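You operate a simulated robot arm through the tools that you are given. There is no shell and no other tool. Be economical: measure what you need, move in short steps, check, and stop when the job is done.

Carry out the task below with a simulated robot arm. There is one attempt and no reset: what you move stays moved.

TASK
Switch the drive stand off and grease the bearing under the yellow cover.
Fine: switch off before you open the cover; use the teal brush and the black grease pan; put the brush back and close the cover. A coat counts when it lies all over at full strength: go over it till it gets no stronger.

It is judged by the outcome, as a careful person would: the job done as asked, and still so three seconds after it is handed in. It fails if anything else is knocked over, pushed out of place, dropped, spilled or broken. A push-on lid holds only when it is set on centred and level and pressed home; a screw cap is set on level and turned clockwise until tight.

THE ROBOT
A 7-joint arm with a two-finger gripper, hanging from a carriage that runs on a rail from [-0.004, -2.522] to [0.001, 0.358] (x, y) and turns from -276 to 412 degrees about z. Base frame: it is fixed where the carriage stands at the start and does not move with it; the origin is on the floor, on the carriage's upright axis, x ahead of it, y to its left, z up; the surface under the hand at the start is at about z = 0.78. Lengths are in m, angles in degrees, forces in N, time in s.
With the tool pointing down near the work surface it reaches from about 0.1 to 0.46 m from the robot's upright axis, wherever it stands. Its first joint turns from -166.0 to 166.0 degrees. Places, roughly: bearing of the drive stand [0.5, -0.2, 0.9]; black grease pan [0.3, 0, 0.8]; brush holder on the drive stand [0.3, -0.1, 0.8]; main switch of the drive stand [0.2, 0.1, 0.6]; yellow cover of the drive stand [0.5, -0.2, 0.9]. Payload 1.37 kg.
The TCP is the grasp point between the finger pads, 0.016 m short of the fingertips. In the tool frame z runs along the fingers and y along their closing line. The gripper opens to 0.092 m. The gripper's body begins 0.074 m behind the TCP.
Orientation is that of the tool frame in the base frame, as a unit quaternion [w, x, y, z]. With the fingers straight down and closing along the base's y, the tool's x points along the base's -x, its y along +y and its z along -z.

THE INTERFACE
- The arm moves only by the tool drive_tool. Its arguments are lists of equal length, an entry for each row: "rot": the turn, a rotation vector about the base's x, y, z in degrees, a list of three; "slide": the shift along the base's x, y, z in m, a list of three; "fingers": the finger opening in m, from 0 to 0.092. In form: {"rot": [[ax, ay, az], ...], "slide": [[x, y, z], ...], "fingers": [fingers, ...]}. A call has 1 to 12 rows; each row is the pose to reach, as a shift and turn from the pose commanded when the call began. A row lasts 0.2 s, in which the tool goes at most 0.05 m and 8.6 degrees; a call with a longer step from one row to the next is refused whole, and so is a gripper value outside its range. Where a pose cannot be reached the arm comes as near as it can. A force on the tool above 40 N (or 10 N above the force at the start of the call, whichever is more), or a blocked arm, ends the call early, and 0.2 s more pass. The fingers move at their own pace and stop on an object; they squeeze with about 22 N. The grip force told is the motor's: it shows also when the fingers shut on nothing. Time passes only in rows, and 0.2 s behind the last, so rows that repeat a pose let the fingers close. The reply holds the time, the measured pose of the TCP, the force on the tool along the base axes, the opening and the grip force, in the units named above and with some noise, with the torque about the TCP (base axes, N m) and any sound that the robot's microphone picked up, and new pictures: "views" is both (left out), scene, wrist or none.
- Cameras (640 x 400 px; columns grow to the right, rows downward): "scene" is now at [0.2565, 0.0156, 1.6799]; the picture's right is [0.26, -0.97, 0.00], its down [-0.90, -0.24, -0.36] and it looks along [0.35, 0.09, -0.93] (base axes); focal length 277 px, centre (320, 200). "wrist" rides on the gripper at [0.071, 0.019, -0.111] in the tool frame; the picture's right is [-0.26, 0.97, 0.00], its down [-0.78, -0.21, -0.59] and it looks along [-0.57, -0.15, 0.81] (tool axes); focal length 280 px, centre (320, 200). There is no depth. A picture from a camera that has moved, and an enlarged one, comes with that camera's place and axes in the base frame and with its lens.
- raise_lower(by): slides the trunk up (or, below 0, down) by that many m; the arm and the scene camera ride with it, the base frame stays. It gives what a move gives, with no picture.
- roll_base(legs): drives the robot by 1 to 6 legs, each [ahead, left, turn to the left] in m, m and degrees, along the robot's own axes; the way and the turn of a leg run together, so that a leg with both is an arc; at most 1.5 m and 180 degrees a leg. The arm and the cameras ride along, it lands a little off, and it stops where it bumps. It keeps to its track: a leg is cut to what the track allows. It gives what a move gives, and a new picture of the scene camera.
- turn_head(pan, tilt): turns the head with the scene camera to pan (to the left, within 155 degrees either way) and tilt (down, from -29 to 69), counted from straight ahead of the robot. It gives what a move gives, and a new picture of the scene camera.
- enlarge(camera, box): a new picture of the part [left, top, right, bottom] of that camera's present view, enlarged. It takes no simulated time.
- hand_in(): hands the job in; it is judged then, once.

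Go step by step. Nothing tells you exact positions but the pictures and the camera data: compare them with the known pose of the tool, close in by small moves and look again before you grip or let go. The budget is 120 turns and 260 pictures, counting those below and the enlarged ones. Unless the task says otherwise, let go and move clear before handing in, and close with one line.

The tools are called after ">>>" by a JSON object that holds its "method" and its "body". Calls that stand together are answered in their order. drive_tool: Moves the arm, as the interface text tells. Its arguments: {"type":"object","properties":{"rot":{"type":"array"},"slide":{"type":"array"},"fingers":{"type":"array"},"views":{"type":"string","enum":["both","scene","wrist","none"]}},"required":["rot","slide","fingers"]} The other tools are called the same way: raise_lower (by) slides the trunk up or down; roll_base (legs) drives the base; turn_head (pan, tilt) turns the head that bears the scene camera; enlarge (camera, box) takes an enlarged picture of a part of a camera's view; hand_in () hands the job in.

At the start:

```text
time_s: 0.0
ee_pos: [0.3716, -0.1346, 1.185]
tcp_rot: [0.001, 0.001, 1.0, 0.001]
force: [1.0, 0.4, -0.1]
wrist_torque: [-0.01, 0.04, -0.01]
finger_gap: 0.0916
grasp_force: 0.1
trunk travel left (down, up): [-0.503, 0.157]
robot x, y, heading: [0.0047, 0.0005, 0.2]
head pan, tilt: [14.8, 68.8]
```

scene: 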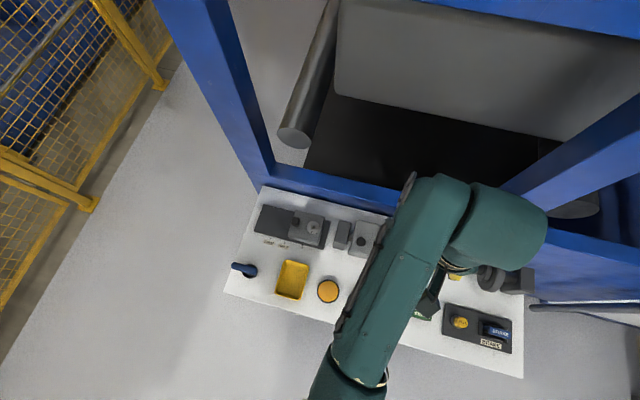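
wrist: 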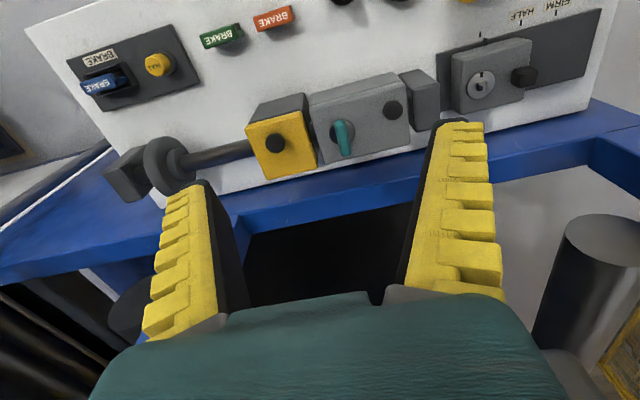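

I see a white bench with various controls, partly hidden by the arm. I enlarge the pictures to tell the parts apart.

>>> {"method": "enlarge", "body": {"camera": "scene", "box": [220, 170, 540, 390]}}

>>> {"method": "enlarge", "body": {"camera": "wrist", "box": [20, 0, 620, 210]}}

```text
1.82 times, centred on (380, 280) of scene
camera zoom: at [0.2565, 0.0156, 1.6799], right [0.26, -0.97, 0.0], down [-0.9, -0.24, -0.36], along [0.35, 0.09, -0.93], focal length 504 px, centre (211, 54)
```

zoom: 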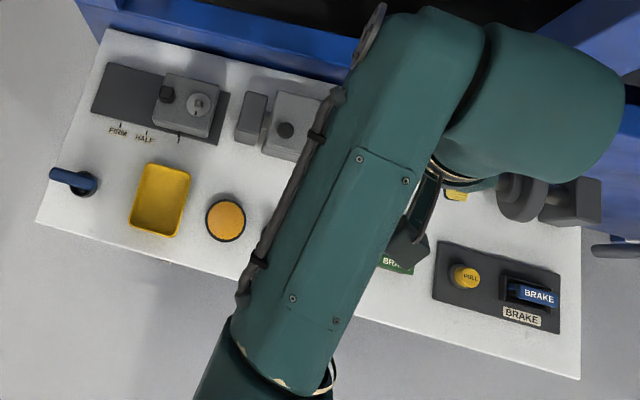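

```text
1.07 times, centred on (320, 105) of wrist (not enlarged: the box is as wide or as high as the picture)
camera zoom: at [0.3014, -0.1149, 1.2964], right [0.26, 0.97, 0.0], down [0.78, -0.21, 0.59], along [0.57, -0.15, -0.81], focal length 299 px, centre (320, 301)
```

zoom: 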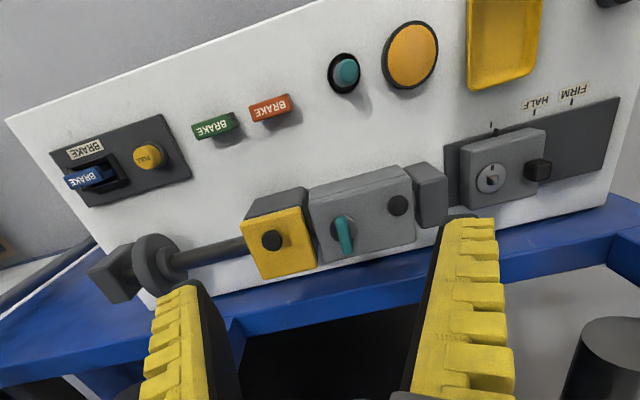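

The black pan with orange grease lies at about (0.31, 0.0), with the teal brush next to it and the yellow cover on the shaft block. The main switch should be low on the front face, so I turn the robot away to view that face.

>>> {"method": "roll_base", "body": {"legs": [[0, 0, 130]]}}

>>> {"method": "turn_head", "body": {"pan": -130, "tilt": 55}}

```text
time_s: 5.8
ee_pos: [-0.1422, 0.3691, 1.1854]
tcp_rot: [-0.001, 0.91, -0.415, 0.001]
force: [0.1, -0.6, 0.5]
wrist_torque: [0.0, 0.04, -0.01]
finger_gap: 0.0919
grasp_force: 0.1
trunk travel left (down, up): [-0.503, 0.157]
robot x, y, heading: [-0.0026, 0.0024, 131.2]
head pan, tilt: [14.8, 68.8]
camera scene: at [-0.1749, 0.1837, 1.6799], right [0.56, 0.83, 0.0], down [0.77, -0.52, -0.36], along [-0.3, 0.2, -0.93], focal length 277 px, centre (320, 200)
```

scene: 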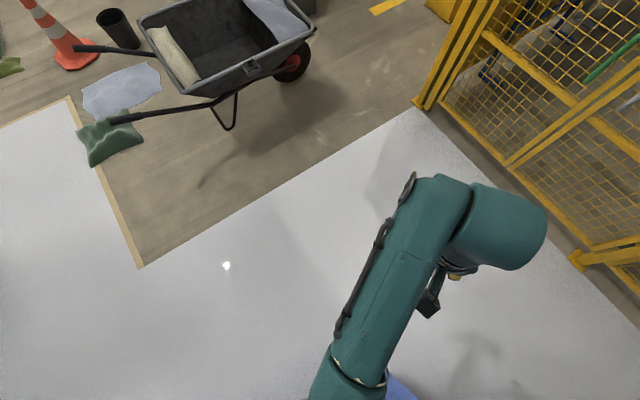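

```text
time_s: 8.1
ee_pos: [-0.142, 0.3686, 1.1855]
tcp_rot: [0.0, 0.91, -0.415, 0.0]
force: [0.3, 0.2, -0.3]
wrist_torque: [-0.01, 0.03, 0.01]
finger_gap: 0.0918
grasp_force: 0.1
trunk travel left (down, up): [-0.503, 0.157]
robot x, y, heading: [-0.0014, -0.0003, 130.9]
head pan, tilt: [-130.0, 55.0]
camera scene: at [-0.0566, 0.1536, 1.6953], right [0.02, -1.0, 0.0], down [-0.82, -0.01, -0.57], along [0.57, 0.01, -0.82], focal length 277 px, centre (320, 200)
```

scene: 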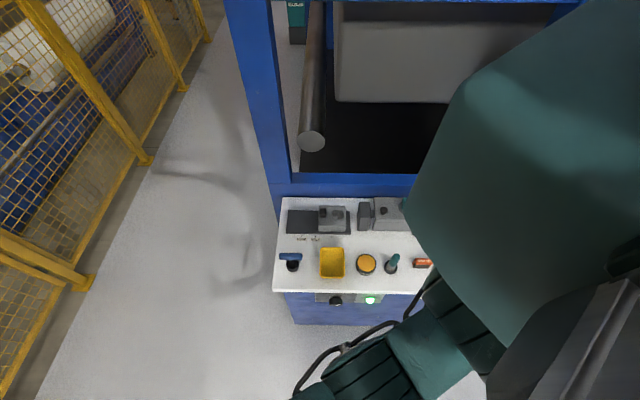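

The front face has a panel with a black knob and a lit green lamp. I enlarge it.

>>> {"method": "enlarge", "body": {"camera": "scene", "box": [260, 190, 440, 330]}}

>>> {"method": "raise_lower", "body": {"by": -0.35}}

>>> {"method": "turn_head", "body": {"pan": -130, "tilt": 55}}

```text
2.86 times, centred on (350, 260) of scene
camera zoom: at [-0.0566, 0.1536, 1.6953], right [0.02, -1.0, 0.0], down [-0.82, -0.01, -0.57], along [0.57, 0.01, -0.82], focal length 792 px, centre (234, 29)
```

zoom: 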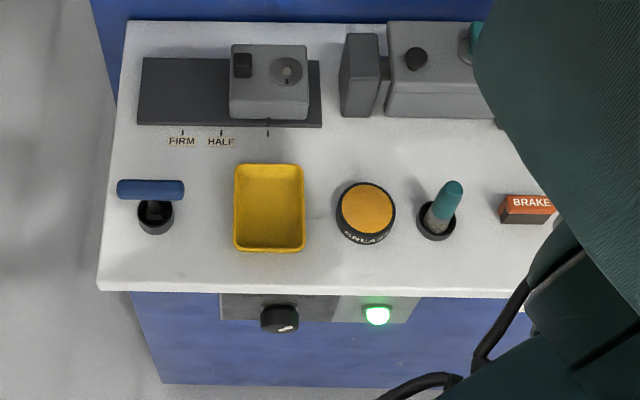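

```text
time_s: 11.5
ee_pos: [-0.1428, 0.3694, 0.8369]
tcp_rot: [0.001, 0.91, -0.415, -0.001]
force: [-0.3, 0.1, 0.1]
wrist_torque: [0.03, 0.0, 0.01]
finger_gap: 0.0919
grasp_force: 0.0
trunk travel left (down, up): [-0.153, 0.507]
robot x, y, heading: [-0.0024, -0.0007, 131.0]
head pan, tilt: [-130.0, 55.0]
```

```text
time_s: 12.1
ee_pos: [-0.1409, 0.3699, 0.8357]
tcp_rot: [0.0, 0.91, -0.415, 0.0]
force: [-0.5, 0.1, 0.7]
wrist_torque: [0.0, 0.01, 0.0]
finger_gap: 0.0921
grasp_force: 0.1
trunk travel left (down, up): [-0.153, 0.507]
robot x, y, heading: [0.0024, -0.006, 131.4]
head pan, tilt: [-130.0, 55.0]
camera scene: at [-0.0566, 0.1535, 1.3454], right [0.02, -1.0, 0.0], down [-0.82, -0.01, -0.57], along [0.57, 0.01, -0.82], focal length 277 px, centre (320, 200)
```

scene: 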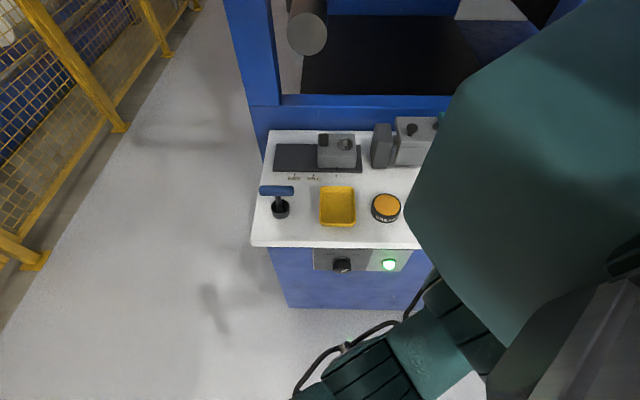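

The green lamp shows that the stand is on. I look closer at the knob.

>>> {"method": "raise_lower", "body": {"by": -0.15}}

>>> {"method": "enlarge", "body": {"camera": "scene", "box": [280, 180, 440, 340]}}

```text
time_s: 13.9
ee_pos: [-0.1421, 0.369, 0.6854]
tcp_rot: [0.0, 0.91, -0.415, 0.0]
force: [-0.8, -0.3, -0.6]
wrist_torque: [-0.02, 0.02, 0.03]
finger_gap: 0.092
grasp_force: 0.1
trunk travel left (down, up): [-0.003, 0.657]
robot x, y, heading: [-0.0001, 0.0004, 131.2]
head pan, tilt: [-130.0, 55.0]
```

```text
2.50 times, centred on (360, 260) of scene
camera zoom: at [-0.0566, 0.1536, 1.1954], right [0.02, -1.0, 0.0], down [-0.82, -0.01, -0.57], along [0.57, 0.01, -0.82], focal length 693 px, centre (220, 50)
```

zoom: 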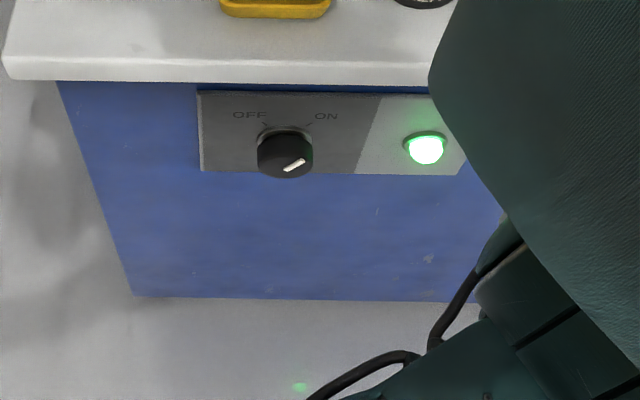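

The knob sits at about (0.228, 0.098, 0.615) and points to ON, so it needs about 90° counterclockwise as seen from the front. I move the base along the rail so that the arm can reach it from the side with the tool pointing +x.

>>> {"method": "roll_base", "body": {"legs": [[-0.226, 0.197, 0], [0, 0, -21]]}}

>>> {"method": "turn_head", "body": {"pan": -70, "tilt": 50}}

```text
time_s: 17.1
ee_pos: [0.0029, 0.098, 0.6855]
tcp_rot: [0.0, 0.816, -0.577, 0.0]
force: [0.0, 0.6, 0.5]
wrist_torque: [-0.01, 0.01, -0.02]
finger_gap: 0.0921
grasp_force: 0.1
trunk travel left (down, up): [-0.003, 0.657]
robot x, y, heading: [0.0039, -0.2964, 109.6]
head pan, tilt: [-130.0, 55.0]
camera scene: at [0.0029, -0.133, 1.1953], right [-0.35, -0.94, 0.0], down [-0.77, 0.29, -0.57], along [0.54, -0.2, -0.82], focal length 277 px, centre (320, 200)
```

scene: 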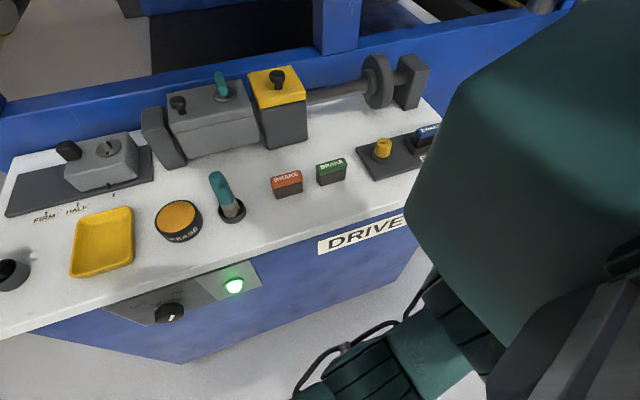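

```text
time_s: 18.4
ee_pos: [0.003, 0.0978, 0.6856]
tcp_rot: [0.0, 0.817, -0.577, 0.0]
force: [0.2, -0.5, 0.3]
wrist_torque: [-0.01, 0.0, -0.01]
finger_gap: 0.092
grasp_force: 0.1
trunk travel left (down, up): [-0.003, 0.657]
robot x, y, heading: [0.0005, -0.2973, 109.8]
head pan, tilt: [-70.0, 50.0]
camera scene: at [-0.0053, -0.0589, 1.2019], right [0.64, -0.77, 0.0], down [-0.59, -0.49, -0.64], along [0.5, 0.41, -0.77], focal length 277 px, centre (320, 200)
```

scene: 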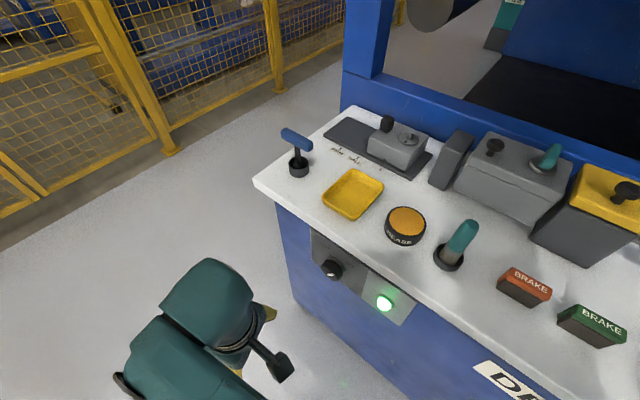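

This view is clear, and the tool is already level with the knob in y. I pitch the tool forward to point along +x while staying short of the bench.

>>> {"method": "drive_tool", "body": {"rot": [[0, -8.2, 0], [0, -16.4, 0], [0, -24.6, 0], [0, -32.8, 0], [0, -41, 0], [0, -49.2, 0], [0, -57.4, 0], [0, -65.6, 0], [0, -73.8, 0], [0, -82, 0], [0, -90, 0]], "slide": [[0.01, 0, 0], [0.02, 0, 0], [0.03, 0, 0], [0.04, 0, 0], [0.05, 0, 0], [0.06, 0, 0], [0.07, 0, 0], [0.08, 0, 0], [0.09, 0, 0], [0.1, 0, 0], [0.1, 0, 0]], "fingers": [0.092, 0.092, 0.092, 0.092, 0.092, 0.092, 0.092, 0.092, 0.092, 0.092, 0.092]}}

```text
time_s: 20.8
ee_pos: [0.1031, 0.0981, 0.6861]
tcp_rot: [-0.409, 0.576, -0.408, 0.578]
force: [0.4, 0.4, 0.6]
wrist_torque: [0.01, -0.01, 0.0]
finger_gap: 0.0917
grasp_force: 0.0
trunk travel left (down, up): [-0.003, 0.657]
robot x, y, heading: [0.0002, -0.2988, 109.4]
head pan, tilt: [-70.0, 50.0]
camera scene: at [-0.0054, -0.0588, 1.2019], right [0.64, -0.77, 0.0], down [-0.59, -0.49, -0.64], along [0.5, 0.41, -0.77], focal length 277 px, centre (320, 200)
camera wrist: at [-0.0076, 0.0264, 0.6909], right [0.0, -0.07, -1.0], down [-0.59, 0.81, -0.06], along [0.81, 0.59, -0.04], focal length 280 px, centre (320, 200)
```

scene: 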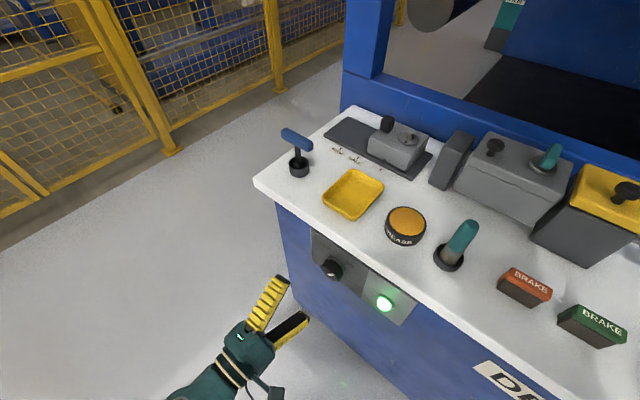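
wrist: 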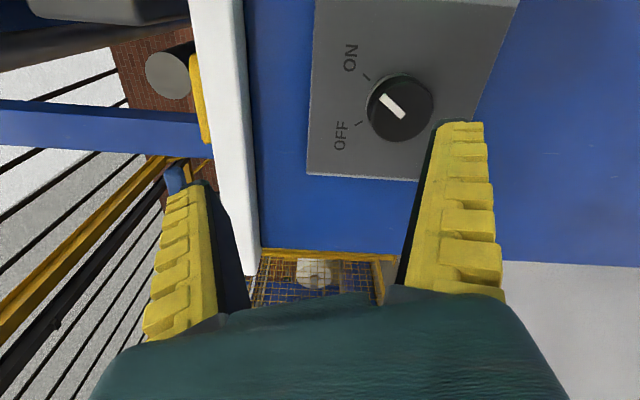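

The tool is horizontal and both cameras agree that the knob is at about (0.23, 0.098, 0.618). I lower to its height and approach.

>>> {"method": "drive_tool", "body": {"rot": [[0, 0, 0], [0, 0, 0], [0, 0, 0], [0, 0, 0], [0, 0, 0]], "slide": [[0, 0, -0.034], [0, 0, -0.068], [0.03, 0, -0.068], [0.06, 0, -0.068], [0.085, 0, -0.068]], "fingers": [0.092, 0.092, 0.092, 0.092, 0.092]}}

```text
time_s: 22.0
ee_pos: [0.1891, 0.0965, 0.6192]
tcp_rot: [-0.409, 0.577, -0.408, 0.578]
force: [-0.9, 0.7, 0.8]
wrist_torque: [0.0, -0.01, -0.02]
finger_gap: 0.0919
grasp_force: 0.1
trunk travel left (down, up): [-0.003, 0.657]
robot x, y, heading: [-0.0021, -0.3001, 109.6]
head pan, tilt: [-70.0, 50.0]
camera scene: at [-0.0048, -0.0588, 1.2018], right [0.64, -0.77, 0.0], down [-0.59, -0.49, -0.64], along [0.5, 0.41, -0.77], focal length 277 px, centre (320, 200)
camera wrist: at [0.0787, 0.0256, 0.623], right [0.0, -0.08, -1.0], down [-0.59, 0.81, -0.06], along [0.81, 0.59, -0.04], focal length 280 px, centre (320, 200)
```

scene: 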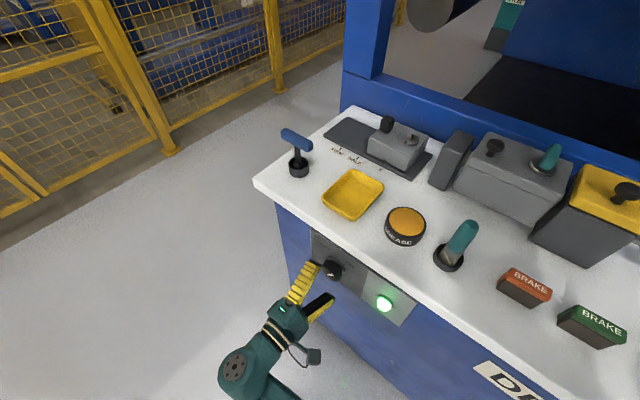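
wrist: 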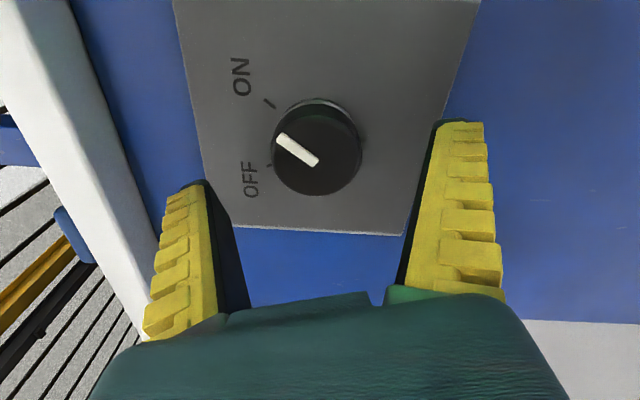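

The knob is centred between the fingers. I advance and grip it.

>>> {"method": "drive_tool", "body": {"rot": [[0, 0, 0], [0, 0, 0], [0, 0, 0], [0, 0, 0], [0, 0, 0], [0, 0, 0]], "slide": [[0.02, 0.001, 0.001], [0.04, 0.001, 0.001], [0.04, 0.001, 0.001], [0.04, 0.001, 0.001], [0.04, 0.001, 0.001], [0.04, 0.001, 0.001]], "fingers": [0.092, 0.092, 0.03, 0.03, 0.03, 0.03]}}

```text
time_s: 23.4
ee_pos: [0.2287, 0.0975, 0.619]
tcp_rot: [-0.407, 0.577, -0.407, 0.578]
force: [-3.4, -1.2, 4.8]
wrist_torque: [-0.11, 0.01, -0.18]
finger_gap: 0.0471
grasp_force: 28.0
trunk travel left (down, up): [-0.003, 0.657]
robot x, y, heading: [-0.0023, -0.3005, 109.6]
head pan, tilt: [-70.0, 50.0]
camera scene: at [-0.0058, -0.0589, 1.2019], right [0.64, -0.77, 0.0], down [-0.59, -0.49, -0.64], along [0.5, 0.41, -0.77], focal length 277 px, centre (320, 200)
camera wrist: at [0.1172, 0.0267, 0.6248], right [0.0, -0.07, -1.0], down [-0.59, 0.81, -0.06], along [0.81, 0.59, -0.04], focal length 280 px, centre (320, 200)
```

scene: 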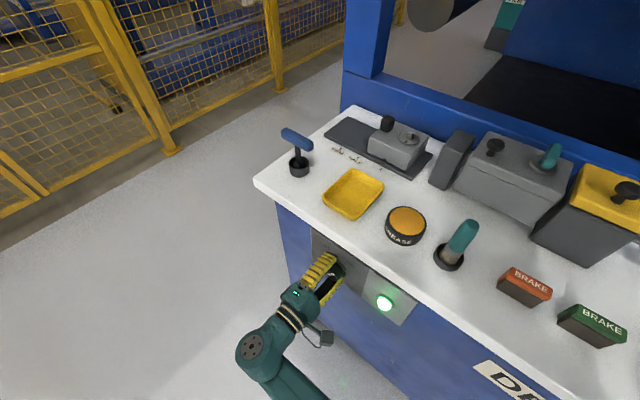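
wrist: 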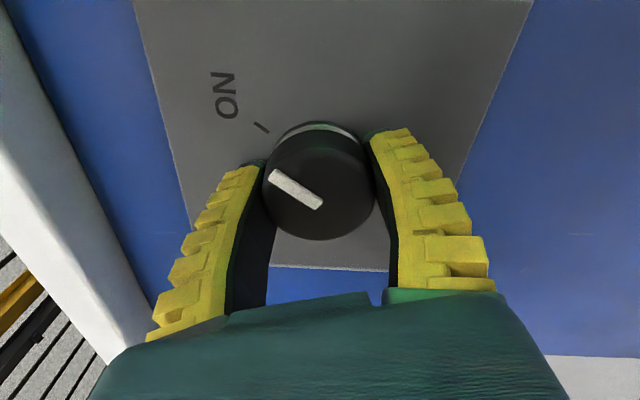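

I have it gripped and now turn it counterclockwise towards OFF.

>>> {"method": "drive_tool", "body": {"rot": [[-8, 0, 0], [-16, 0, 0], [-24, 0, 0], [-32, 0, 0], [-40, 0, 0], [-48, 0, 0], [-56, 0, 0], [-64, 0, 0], [-72, 0, 0], [-80, 0, 0], [-88, 0, 0], [-92, 0, 0]], "slide": [[0, 0, 0], [0, 0, 0], [0, 0, 0], [0, 0, 0], [0, 0, 0], [0, 0, 0], [0, 0, 0], [0, 0, 0], [0, 0, 0], [0, 0, 0], [0, 0, 0], [0, 0, 0]], "fingers": [0.03, 0.03, 0.03, 0.03, 0.03, 0.03, 0.03, 0.03, 0.03, 0.03, 0.03, 0.03]}}

```text
time_s: 26.0
ee_pos: [0.2277, 0.0961, 0.6187]
tcp_rot: [0.133, 0.695, 0.132, 0.695]
force: [-1.1, -10.4, 9.2]
wrist_torque: [0.85, 0.42, -0.07]
finger_gap: 0.0472
grasp_force: 28.3
trunk travel left (down, up): [-0.003, 0.657]
robot x, y, heading: [0.0008, -0.2947, 109.5]
head pan, tilt: [-70.0, 50.0]
camera scene: at [-0.0053, -0.0601, 1.2016], right [0.64, -0.77, 0.0], down [-0.59, -0.49, -0.64], along [0.5, 0.41, -0.77], focal length 277 px, centre (320, 200)
camera wrist: at [0.1174, 0.1064, 0.6912], right [0.0, -0.99, 0.11], down [-0.59, -0.09, -0.8], along [0.81, -0.07, -0.59], focal length 280 px, centre (320, 200)
```

scene: 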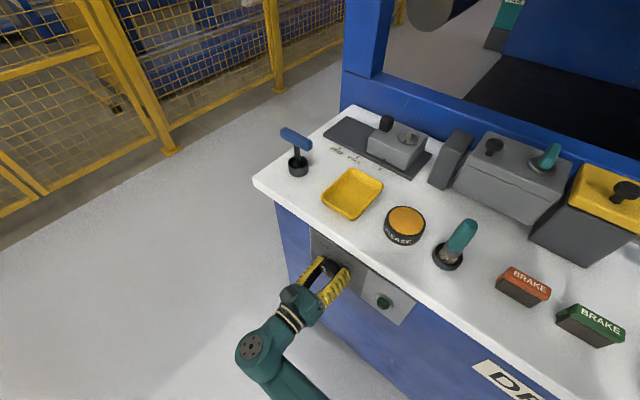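
wrist: 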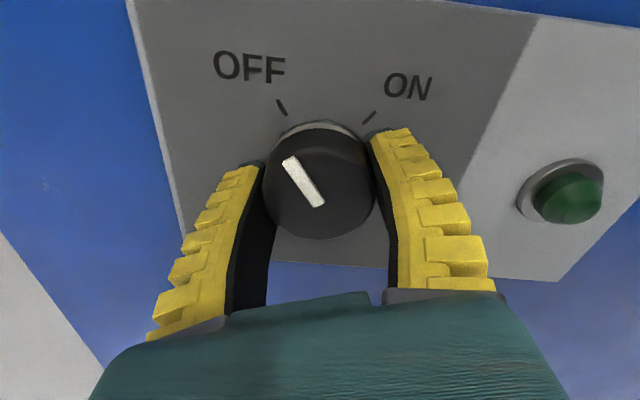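

The lamp is out and the pointer stands at OFF against its stop. I release and back off.

>>> {"method": "drive_tool", "body": {"rot": [[0, 0, 0], [0, 0, 0], [0, 0, 0], [0, 0, 0], [0, 0, 0], [0, 0, 0], [0, 0, 0]], "slide": [[0, 0, 0], [0, 0, 0], [0, 0, 0], [-0.03, 0, 0], [-0.06, 0, 0], [-0.1, 0, 0], [-0.14, 0, 0]], "fingers": [0.09, 0.09, 0.09, 0.09, 0.09, 0.09, 0.09]}}

>>> {"method": "enlarge", "body": {"camera": "scene", "box": [240, 100, 640, 350]}}

```text
time_s: 27.6
ee_pos: [0.086, 0.0998, 0.6199]
tcp_rot: [0.132, 0.695, 0.132, 0.695]
force: [-0.2, -0.1, -0.8]
wrist_torque: [-0.01, -0.01, 0.01]
finger_gap: 0.0903
grasp_force: 0.1
trunk travel left (down, up): [-0.003, 0.657]
robot x, y, heading: [-0.004, -0.2967, 109.3]
head pan, tilt: [-70.0, 50.0]
camera scene: at [-0.006, -0.0586, 1.2019], right [0.64, -0.77, 0.0], down [-0.59, -0.49, -0.64], along [0.5, 0.41, -0.77], focal length 277 px, centre (320, 200)
camera wrist: at [-0.0239, 0.1083, 0.6922], right [0.0, -0.99, 0.11], down [-0.59, -0.09, -0.8], along [0.81, -0.06, -0.59], focal length 280 px, centre (320, 200)
```

scene: 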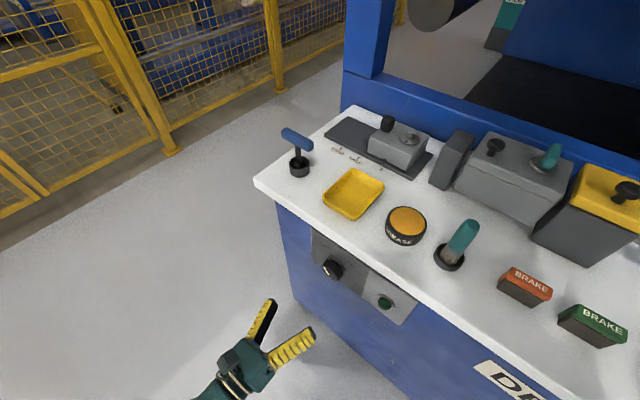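
wrist: 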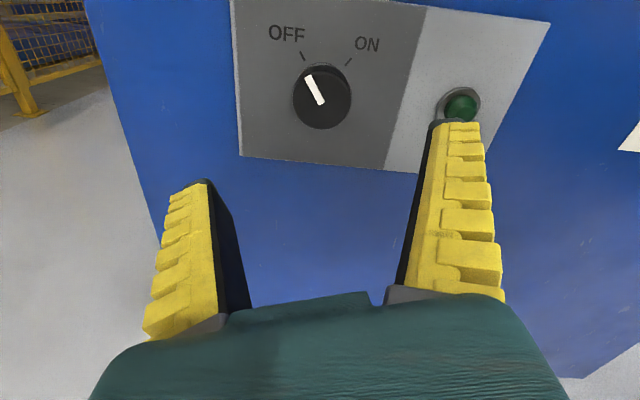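

```text
1.60 times, centred on (440, 225) of scene
camera zoom: at [-0.006, -0.0586, 1.2019], right [0.64, -0.77, 0.0], down [-0.59, -0.49, -0.64], along [0.5, 0.41, -0.77], focal length 444 px, centre (128, 160)
```

zoom: 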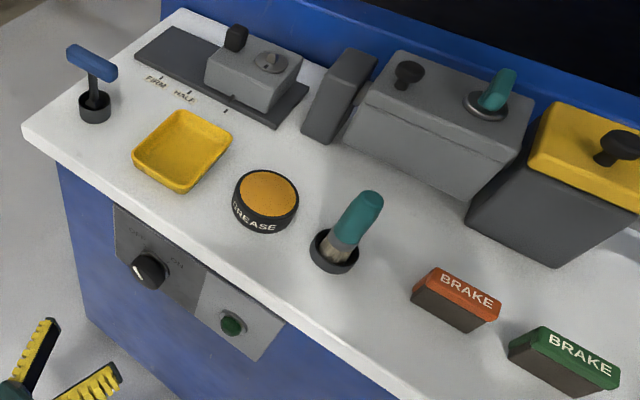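

The switch is off. Now I raise the trunk and bring the tool back to pointing down before going to the bench top.

>>> {"method": "raise_lower", "body": {"by": 0.5}}

>>> {"method": "drive_tool", "body": {"rot": [[0, 8.2, 0], [0, 16.4, 0], [0, 24.6, 0], [0, 32.8, 0], [0, 41, 0], [0, 49.2, 0], [0, 57.4, 0], [0, 65.6, 0], [0, 73.8, 0], [0, 82, 0], [0, 90, 0]], "slide": [[-0.01, 0, 0], [-0.02, 0, 0], [-0.03, 0, 0], [-0.04, 0, 0], [-0.05, 0, 0], [-0.06, 0, 0], [-0.07, 0, 0], [-0.08, 0, 0], [-0.09, 0, 0], [-0.1, 0, 0], [-0.1, 0, 0]], "fingers": [0.09, 0.09, 0.09, 0.09, 0.09, 0.09, 0.09, 0.09, 0.09, 0.09, 0.09], "views": "none"}}

```text
refused: 0.5 is not a number from -0.4 to 0.4
```

```text
time_s: 30.0
ee_pos: [-0.0124, 0.0995, 0.6186]
tcp_rot: [0.0, 0.982, 0.187, 0.0]
force: [0.4, -0.1, 0.7]
wrist_torque: [-0.01, -0.01, 0.0]
finger_gap: 0.0903
grasp_force: 0.1
trunk travel left (down, up): [-0.003, 0.657]
robot x, y, heading: [0.0006, -0.2941, 109.3]
head pan, tilt: [-70.0, 50.0]
```

The tool points down again. I raise the trunk, then drive to y ≈ -0.2 facing the bench.

>>> {"method": "raise_lower", "body": {"by": 0.4}}

>>> {"method": "raise_lower", "body": {"by": 0.15}}

>>> {"method": "roll_base", "body": {"legs": [[0.09, -0.032, 0], [0, 0, -109]]}}

>>> {"method": "turn_head", "body": {"pan": 0, "tilt": 65}}

```text
time_s: 33.8
ee_pos: [-0.0132, 0.0982, 1.0182]
tcp_rot: [0.0, 0.982, 0.186, 0.0]
force: [0.8, -0.3, -0.3]
wrist_torque: [-0.02, 0.02, 0.02]
finger_gap: 0.0899
grasp_force: 0.2
trunk travel left (down, up): [-0.403, 0.257]
robot x, y, heading: [-0.0011, -0.3006, 109.8]
head pan, tilt: [-70.0, 50.0]
```

```text
time_s: 35.5
ee_pos: [-0.0129, 0.0979, 1.1685]
tcp_rot: [0.0, 0.982, 0.187, 0.0]
force: [0.4, 0.6, 1.0]
wrist_torque: [0.0, 0.01, 0.02]
finger_gap: 0.0901
grasp_force: 0.1
trunk travel left (down, up): [-0.553, 0.107]
robot x, y, heading: [0.0009, -0.2962, 109.5]
head pan, tilt: [-70.0, 50.0]
```

```text
time_s: 41.2
ee_pos: [0.3801, -0.3168, 1.1684]
tcp_rot: [0.0, 0.726, -0.688, 0.0]
force: [0.1, -0.8, 0.2]
wrist_torque: [-0.01, 0.02, -0.02]
finger_gap: 0.09
grasp_force: 0.7
trunk travel left (down, up): [-0.553, 0.107]
robot x, y, heading: [-0.0012, -0.2016, 1.1]
head pan, tilt: [-70.0, 50.0]
camera scene: at [0.2299, -0.2698, 1.7519], right [-0.93, -0.36, 0.0], down [-0.28, 0.71, -0.64], along [0.23, -0.6, -0.77], focal length 277 px, centre (320, 200)
```

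scene: 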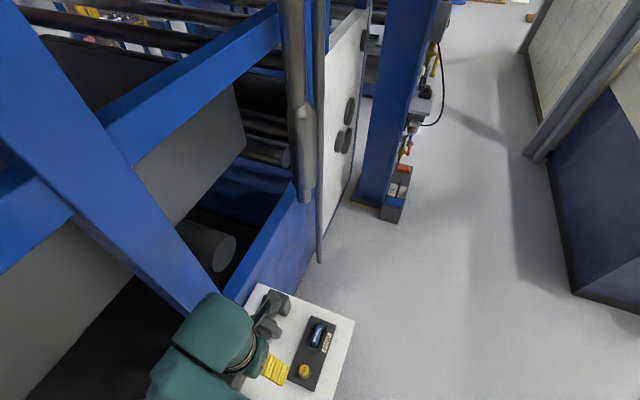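

```text
time_s: 42.6
ee_pos: [0.3806, -0.3167, 1.1691]
tcp_rot: [0.0, 0.727, -0.687, 0.0]
force: [0.6, -0.4, 0.1]
wrist_torque: [-0.03, 0.01, 0.03]
finger_gap: 0.09
grasp_force: 0.2
trunk travel left (down, up): [-0.553, 0.107]
robot x, y, heading: [-0.0008, -0.2035, 1.1]
head pan, tilt: [0.0, 65.0]
camera scene: at [0.2628, -0.1968, 1.7337], right [0.02, -1.0, 0.0], down [-0.91, -0.02, -0.42], along [0.42, 0.01, -0.91], focal length 277 px, centre (320, 200)
```

scene: 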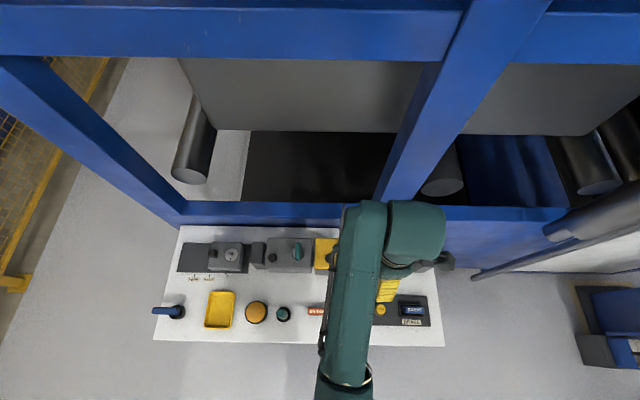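

The arm is now facing the bench. I bring the hand over the cover for a close look with the wrist camera.

>>> {"method": "drive_tool", "body": {"rot": [[0, 0, 0], [0, 0, 0], [0, 0, 0]], "slide": [[0.02, 0.02, -0.03], [0.04, 0.05, -0.06], [0.06, 0.07, -0.08]], "fingers": [0.09, 0.09, 0.09]}}

>>> {"method": "enlarge", "body": {"camera": "scene", "box": [160, 220, 460, 380]}}

```text
time_s: 43.4
ee_pos: [0.4392, -0.247, 1.0872]
tcp_rot: [0.0, 0.725, -0.688, 0.0]
force: [0.4, -0.5, 0.8]
wrist_torque: [0.0, -0.01, 0.01]
finger_gap: 0.0903
grasp_force: 0.3
trunk travel left (down, up): [-0.553, 0.107]
robot x, y, heading: [-0.0007, -0.2035, 0.9]
head pan, tilt: [0.0, 65.0]
camera scene: at [0.2627, -0.1968, 1.7337], right [0.02, -1.0, 0.0], down [-0.91, -0.02, -0.42], along [0.42, 0.01, -0.91], focal length 277 px, centre (320, 200)
camera wrist: at [0.4242, -0.3176, 1.1986], right [-0.98, 0.21, 0.0], down [0.17, 0.79, 0.59], along [0.12, 0.58, -0.81], focal length 280 px, centre (320, 200)
```

scene: 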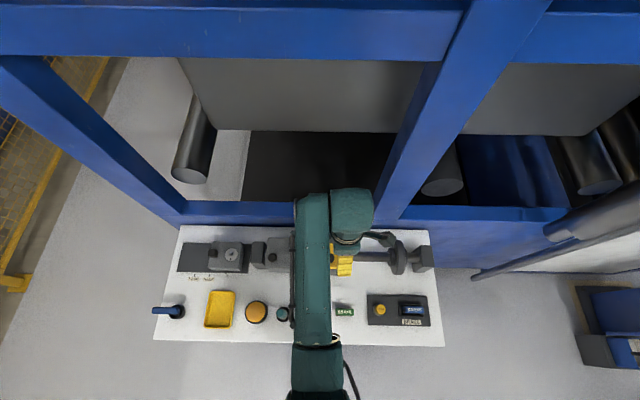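
wrist: 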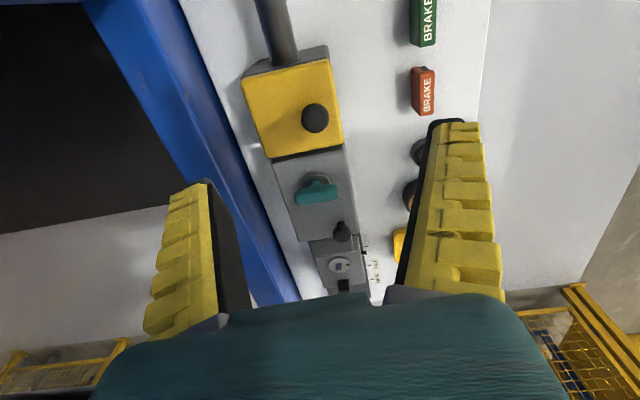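

```text
2.13 times, centred on (310, 300) of scene
camera zoom: at [0.2627, -0.1968, 1.7337], right [0.02, -1.0, 0.0], down [-0.91, -0.02, -0.42], along [0.42, 0.01, -0.91], focal length 592 px, centre (341, -13)
```

zoom: 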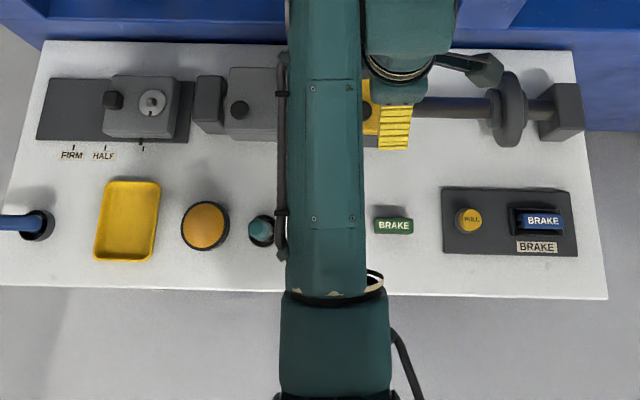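

>>> {"method": "enlarge", "body": {"camera": "wrist", "box": [220, 20, 380, 180]}}

```text
2.50 times, centred on (300, 100) of wrist
camera zoom: at [0.4242, -0.3176, 1.1986], right [-0.98, 0.21, 0.0], down [0.17, 0.79, 0.59], along [0.12, 0.58, -0.81], focal length 701 px, centre (370, 450)
```

zoom: 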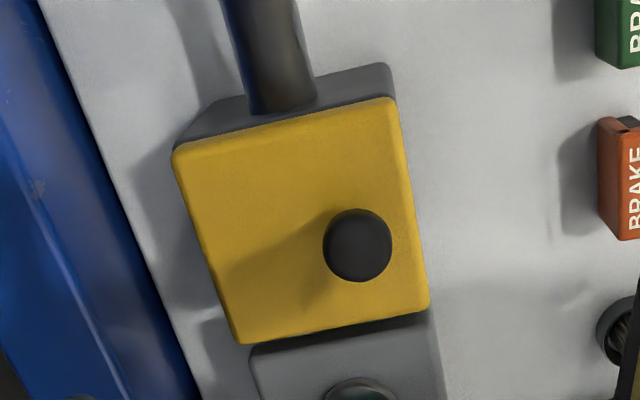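

The cover spans x 0.425–0.515 and y -0.266…-0.18, with its knob at (0.449, -0.22, top 0.925), offset to the front. That suggests a hinge at the back. I turn the tool to close along y and look from the front.

>>> {"method": "drive_tool", "body": {"rot": [[0, 0, -8.5], [0, 0, -17], [0, 0, -25.5], [0, 0, -34], [0, 0, -42.5], [0, 0, -51], [0, 0, -59.5], [0, 0, -68], [0, 0, -76.5], [0, 0, -85], [0, 0, -93]], "slide": [[0, 0, 0], [0, 0, 0], [0, 0.005, 0], [0, 0.01, 0], [0, 0.015, 0], [0, 0.02, -0.01], [0, 0.027, -0.02], [0, 0.027, -0.03], [0, 0.027, -0.04], [0, 0.027, -0.05], [0, 0.027, -0.06]], "fingers": [0.09, 0.09, 0.09, 0.09, 0.09, 0.09, 0.09, 0.09, 0.09, 0.09, 0.09]}}

```text
time_s: 45.8
ee_pos: [0.4398, -0.2208, 1.0293]
tcp_rot: [0.001, 0.0, 1.0, 0.0]
force: [0.5, -0.2, 0.0]
wrist_torque: [0.03, 0.0, -0.01]
finger_gap: 0.0903
grasp_force: 0.1
trunk travel left (down, up): [-0.553, 0.107]
robot x, y, heading: [0.0007, -0.2042, 1.0]
head pan, tilt: [0.0, 65.0]
camera scene: at [0.2628, -0.1967, 1.7338], right [0.02, -1.0, 0.0], down [-0.91, -0.02, -0.42], along [0.42, 0.01, -0.91], focal length 277 px, centre (320, 200)
camera wrist: at [0.3695, -0.1994, 1.1396], right [0.26, 0.96, 0.0], down [0.78, -0.21, 0.59], along [0.57, -0.15, -0.81], focal length 280 px, centre (320, 200)
```

scene: 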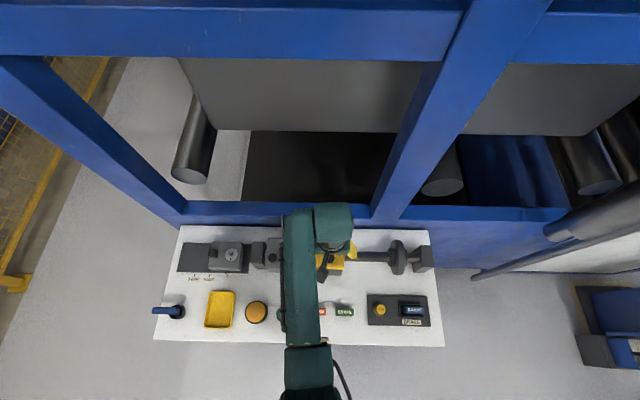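
wrist: 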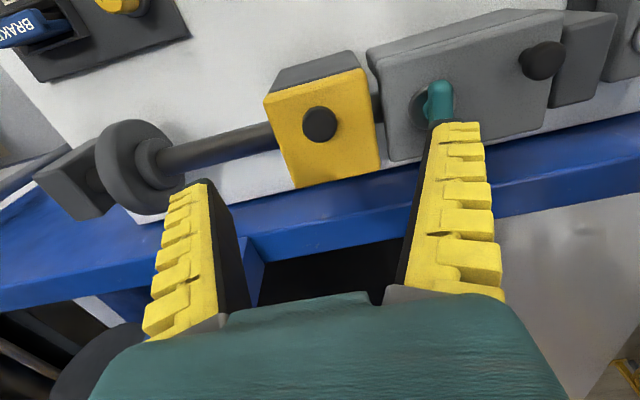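

The path down to the knob is clear if I narrow the fingers. I descend in part and look again.

>>> {"method": "drive_tool", "body": {"rot": [[0, 0, 0], [0, 0, 0], [0, 0, 0], [0, 0, 0]], "slide": [[0.008, 0, -0.02], [0.008, 0, -0.05], [0.008, 0, -0.07], [0.008, 0, -0.085]], "fingers": [0.06, 0.05, 0.05, 0.05]}}

>>> {"method": "turn_head", "body": {"pan": 25, "tilt": 65}}

```text
time_s: 46.8
ee_pos: [0.4482, -0.2199, 0.9431]
tcp_rot: [0.0, 0.0, 1.0, 0.0]
force: [0.4, 0.2, -0.1]
wrist_torque: [0.04, 0.02, 0.01]
finger_gap: 0.0529
grasp_force: 2.2
trunk travel left (down, up): [-0.553, 0.107]
robot x, y, heading: [-0.0015, -0.2001, 1.1]
head pan, tilt: [0.0, 65.0]
camera scene: at [0.2628, -0.1967, 1.7337], right [0.02, -1.0, 0.0], down [-0.91, -0.02, -0.42], along [0.42, 0.01, -0.91], focal length 277 px, centre (320, 200)
camera wrist: at [0.3767, -0.1992, 1.0542], right [0.26, 0.97, 0.0], down [0.78, -0.21, 0.59], along [0.57, -0.15, -0.81], focal length 280 px, centre (320, 200)
```

scene: 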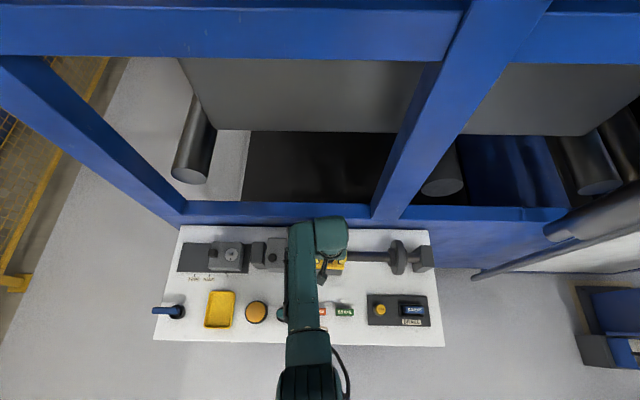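
wrist: 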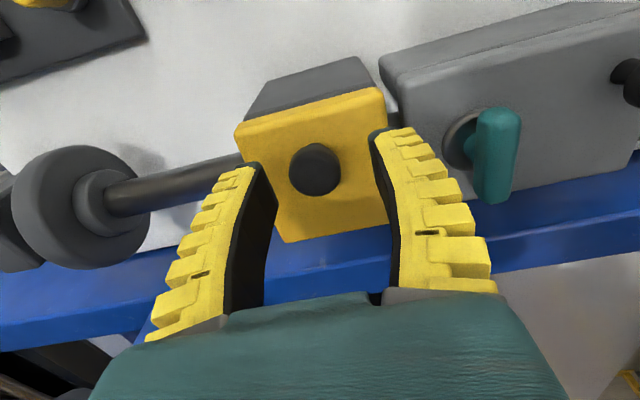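

```text
time_s: 47.7
ee_pos: [0.4472, -0.2203, 0.9432]
tcp_rot: [-0.001, -0.001, 1.0, 0.0]
force: [-0.1, -0.1, 0.0]
wrist_torque: [-0.03, 0.01, 0.0]
finger_gap: 0.0529
grasp_force: 1.9
trunk travel left (down, up): [-0.553, 0.107]
robot x, y, heading: [-0.0008, -0.2064, 1.0]
head pan, tilt: [25.0, 65.0]
camera scene: at [0.2566, -0.1712, 1.7337], right [0.44, -0.9, 0.0], down [-0.81, -0.4, -0.42], along [0.38, 0.19, -0.91], focal length 277 px, centre (320, 200)
```

scene: 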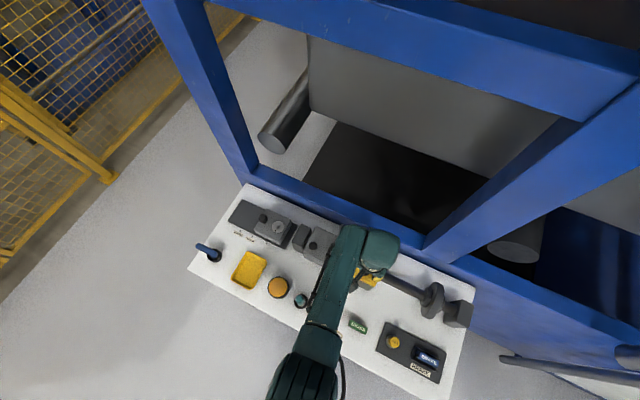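

The fingers flank the knob. I descend the last bit and grip it.

>>> {"method": "drive_tool", "body": {"rot": [[0, 0, 0], [0, 0, 0], [0, 0, 0], [0, 0, 0], [0, 0, 0], [0, 0, 0]], "slide": [[0.002, 0, -0.012], [0.002, 0, -0.022], [0.002, 0, -0.024], [0.002, 0, -0.024], [0.002, 0, -0.024], [0.002, 0, -0.024]], "fingers": [0.05, 0.05, 0.05, 0.01, 0.01, 0.01], "views": "wrist"}}

```text
time_s: 49.1
ee_pos: [0.4494, -0.2225, 0.9192]
tcp_rot: [0.001, -0.001, 1.0, -0.001]
force: [4.9, -11.7, -7.2]
wrist_torque: [-0.02, 0.19, -0.03]
finger_gap: 0.0174
grasp_force: 27.6
trunk travel left (down, up): [-0.553, 0.107]
robot x, y, heading: [-0.0015, -0.2059, 1.1]
head pan, tilt: [25.0, 65.0]
camera wrist: at [0.379, -0.2022, 1.0302], right [0.26, 0.97, 0.0], down [0.78, -0.21, 0.59], along [0.57, -0.16, -0.81], focal length 280 px, centre (320, 200)
```

wrist: 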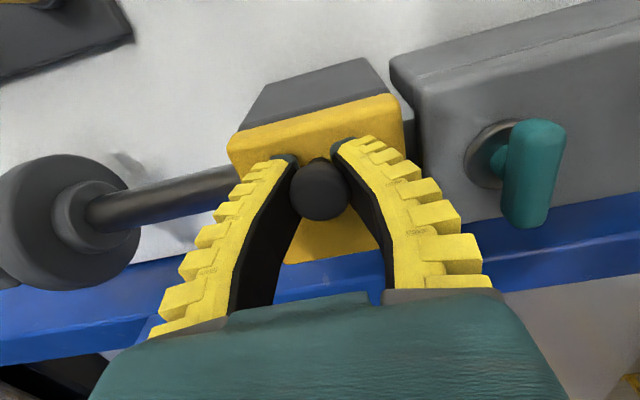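

I hold the knob's stem just below its head. I make a small test lift to see whether the cover hinges at the back.

>>> {"method": "drive_tool", "body": {"rot": [[0, 0, 0], [0, 0, 0], [0, 0, 0]], "slide": [[0.001, 0, 0.006], [0.004, 0, 0.012], [0.007, 0, 0.018]], "fingers": [0.01, 0.01, 0.01], "views": "wrist"}}

```text
time_s: 49.9
ee_pos: [0.4584, -0.2227, 0.9382]
tcp_rot: [0.0, -0.001, 1.0, -0.003]
force: [16.4, -14.6, -23.6]
wrist_torque: [0.05, 0.33, 0.0]
finger_gap: 0.0135
grasp_force: 27.8
trunk travel left (down, up): [-0.553, 0.107]
robot x, y, heading: [-0.0015, -0.1992, 1.1]
head pan, tilt: [25.0, 65.0]
camera wrist: at [0.3878, -0.2022, 1.0486], right [0.26, 0.97, 0.0], down [0.78, -0.21, 0.59], along [0.57, -0.16, -0.81], focal length 280 px, centre (320, 200)
```

wrist: 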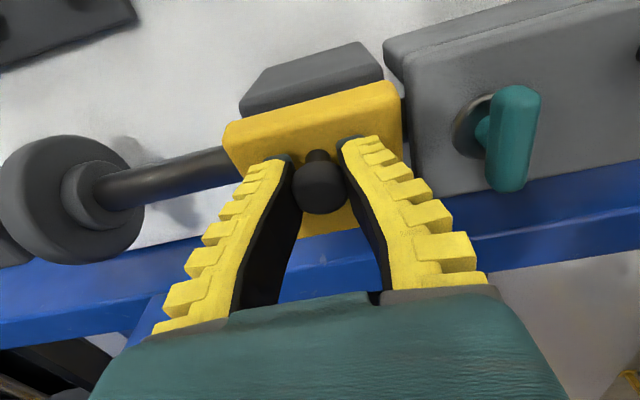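

The cover does hinge at the back edge. I follow the arc further up.

>>> {"method": "drive_tool", "body": {"rot": [[0, 0, 0], [0, 0, 0], [0, 0, 0], [0, 0, 0]], "slide": [[0.005, 0, 0.006], [0.011, 0, 0.012], [0.018, 0, 0.018], [0.026, 0, 0.023]], "fingers": [0.01, 0.01, 0.01, 0.01], "views": "both"}}

```text
time_s: 50.9
ee_pos: [0.4807, -0.2238, 0.9588]
tcp_rot: [-0.002, -0.001, 1.0, -0.002]
force: [-7.5, -14.8, -4.2]
wrist_torque: [-0.02, 0.56, 0.01]
finger_gap: 0.0173
grasp_force: 27.8
trunk travel left (down, up): [-0.553, 0.107]
robot x, y, heading: [-0.0024, -0.203, 1.1]
head pan, tilt: [25.0, 65.0]
camera scene: at [0.2558, -0.1723, 1.7334], right [0.44, -0.9, 0.0], down [-0.81, -0.4, -0.42], along [0.38, 0.18, -0.91], focal length 277 px, centre (320, 200)
camera wrist: at [0.4101, -0.2022, 1.0709], right [0.26, 0.97, 0.0], down [0.78, -0.21, 0.59], along [0.56, -0.16, -0.81], focal length 280 px, centre (320, 200)
```

scene: 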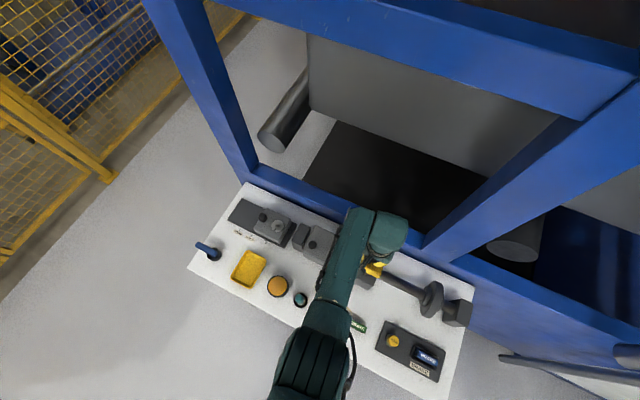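
wrist: 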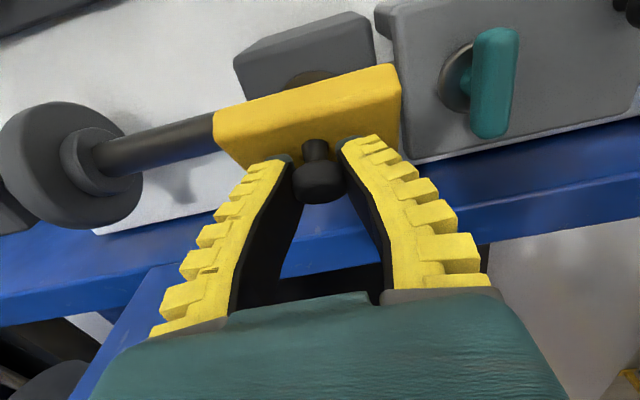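

The bearing housing is starting to show under the lid. I continue along the arc.

>>> {"method": "drive_tool", "body": {"rot": [[0, 0, 0], [0, 0, 0], [0, 0, 0], [0, 0, 0]], "slide": [[0.008, 0, 0.004], [0.0165, 0, 0.007], [0.025, 0, 0.009], [0.034, 0, 0.009]], "fingers": [0.01, 0.01, 0.01, 0.01], "views": "wrist"}}

```text
time_s: 51.9
ee_pos: [0.5133, -0.2228, 0.9678]
tcp_rot: [-0.002, 0.0, 1.0, 0.0]
force: [-7.4, -14.9, -8.6]
wrist_torque: [-0.04, 0.53, 0.0]
finger_gap: 0.0182
grasp_force: 27.7
trunk travel left (down, up): [-0.553, 0.107]
robot x, y, heading: [-0.0019, -0.2011, 1.0]
head pan, tilt: [25.0, 65.0]
camera wrist: at [0.443, -0.2023, 1.0793], right [0.26, 0.97, 0.0], down [0.78, -0.21, 0.59], along [0.57, -0.16, -0.81], focal length 280 px, centre (320, 200)
```

wrist: 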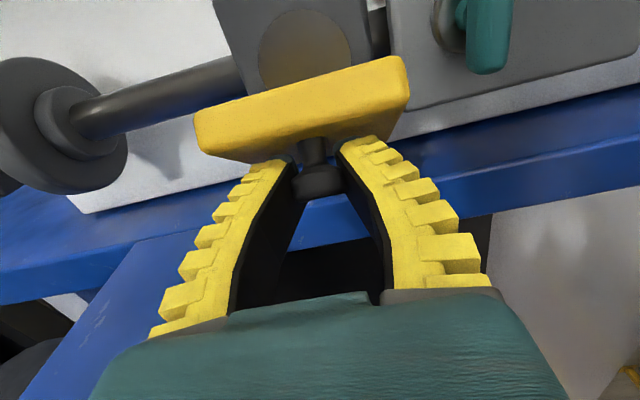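

That works well. I continue past vertical.

>>> {"method": "drive_tool", "body": {"rot": [[0, 0, 0], [0, 0, 0], [0, 0, 0], [0, 0, 0]], "slide": [[0.009, 0, -0.001], [0.018, 0, -0.003], [0.026, 0, -0.006], [0.0345, 0, -0.01]], "fingers": [0.01, 0.01, 0.01, 0.01], "views": "wrist"}}

```text
time_s: 52.9
ee_pos: [0.5144, -0.2242, 0.9694]
tcp_rot: [-0.005, -0.001, 1.0, 0.0]
force: [-5.6, -14.2, -26.4]
wrist_torque: [0.08, 0.55, -0.02]
finger_gap: 0.0176
grasp_force: 28.1
out of reach, approached as far as the arm can: row 1, 2, 3, 4
trunk travel left (down, up): [-0.553, 0.107]
robot x, y, heading: [0.0018, -0.2043, 1.1]
head pan, tilt: [25.0, 65.0]
camera wrist: at [0.4449, -0.2023, 1.08], right [0.26, 0.97, 0.0], down [0.79, -0.21, 0.58], along [0.56, -0.16, -0.81], focal length 280 px, centre (320, 200)
```

wrist: 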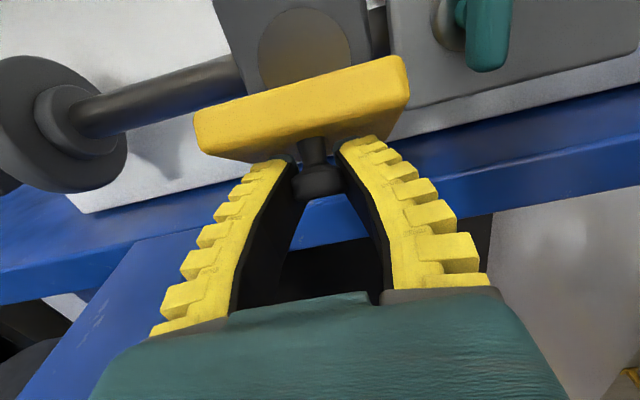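

The arm has reached its limit at x ≈ 0.514. A lower trunk will give more reach, so I first check the command state before setting the lid back down.

>>> {"method": "drive_tool", "body": {"rot": [[0, 0, 0]], "slide": [[0, 0, 0]], "fingers": [0.01], "views": "none"}}

```text
time_s: 53.3
ee_pos: [0.5144, -0.2226, 0.9684]
tcp_rot: [-0.005, 0.0, 1.0, -0.001]
force: [-3.6, -13.3, -29.2]
wrist_torque: [0.07, 0.48, -0.01]
finger_gap: 0.0176
grasp_force: 28.1
trunk travel left (down, up): [-0.553, 0.107]
robot x, y, heading: [0.0022, -0.2053, 1.1]
head pan, tilt: [25.0, 65.0]
```

Now I swing the lid back closed gently, release, and rise clear.

>>> {"method": "drive_tool", "body": {"rot": [[0, 0, 0], [0, 0, 0], [0, 0, 0], [0, 0, 0], [0, 0, 0], [0, 0, 0], [0, 0, 0], [0, 0, 0], [0, 0, 0], [0, 0, 0], [0, 0, 0], [0, 0, 0]], "slide": [[-0.008, 0, -0.0005], [-0.0155, 0, -0.0015], [-0.024, 0, -0.0045], [-0.032, 0, -0.008], [-0.04, 0, -0.013], [-0.047, 0, -0.0187], [-0.053, 0, -0.026], [-0.058, 0, -0.0327], [-0.062, 0, -0.041], [-0.065, 0, -0.049], [-0.065, 0, -0.049], [-0.065, 0, -0.049]], "fingers": [0.01, 0.01, 0.01, 0.01, 0.01, 0.01, 0.01, 0.01, 0.01, 0.01, 0.05, 0.05], "views": "wrist"}}

```text
time_s: 55.9
ee_pos: [0.455, -0.22, 0.9222]
tcp_rot: [0.0, -0.002, 1.0, 0.0]
force: [0.4, 0.0, 0.6]
wrist_torque: [-0.02, -0.05, 0.02]
finger_gap: 0.053
grasp_force: 2.3
trunk travel left (down, up): [-0.553, 0.107]
robot x, y, heading: [-0.0015, -0.2058, 1.3]
head pan, tilt: [25.0, 65.0]
camera wrist: at [0.3848, -0.2, 1.034], right [0.26, 0.97, 0.0], down [0.78, -0.21, 0.59], along [0.57, -0.15, -0.81], focal length 280 px, centre (320, 200)
```

wrist: 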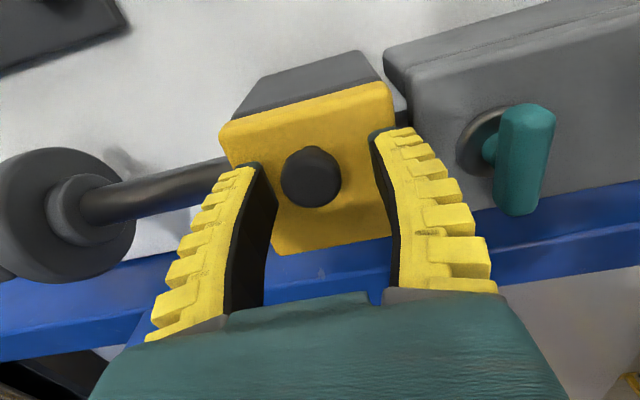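

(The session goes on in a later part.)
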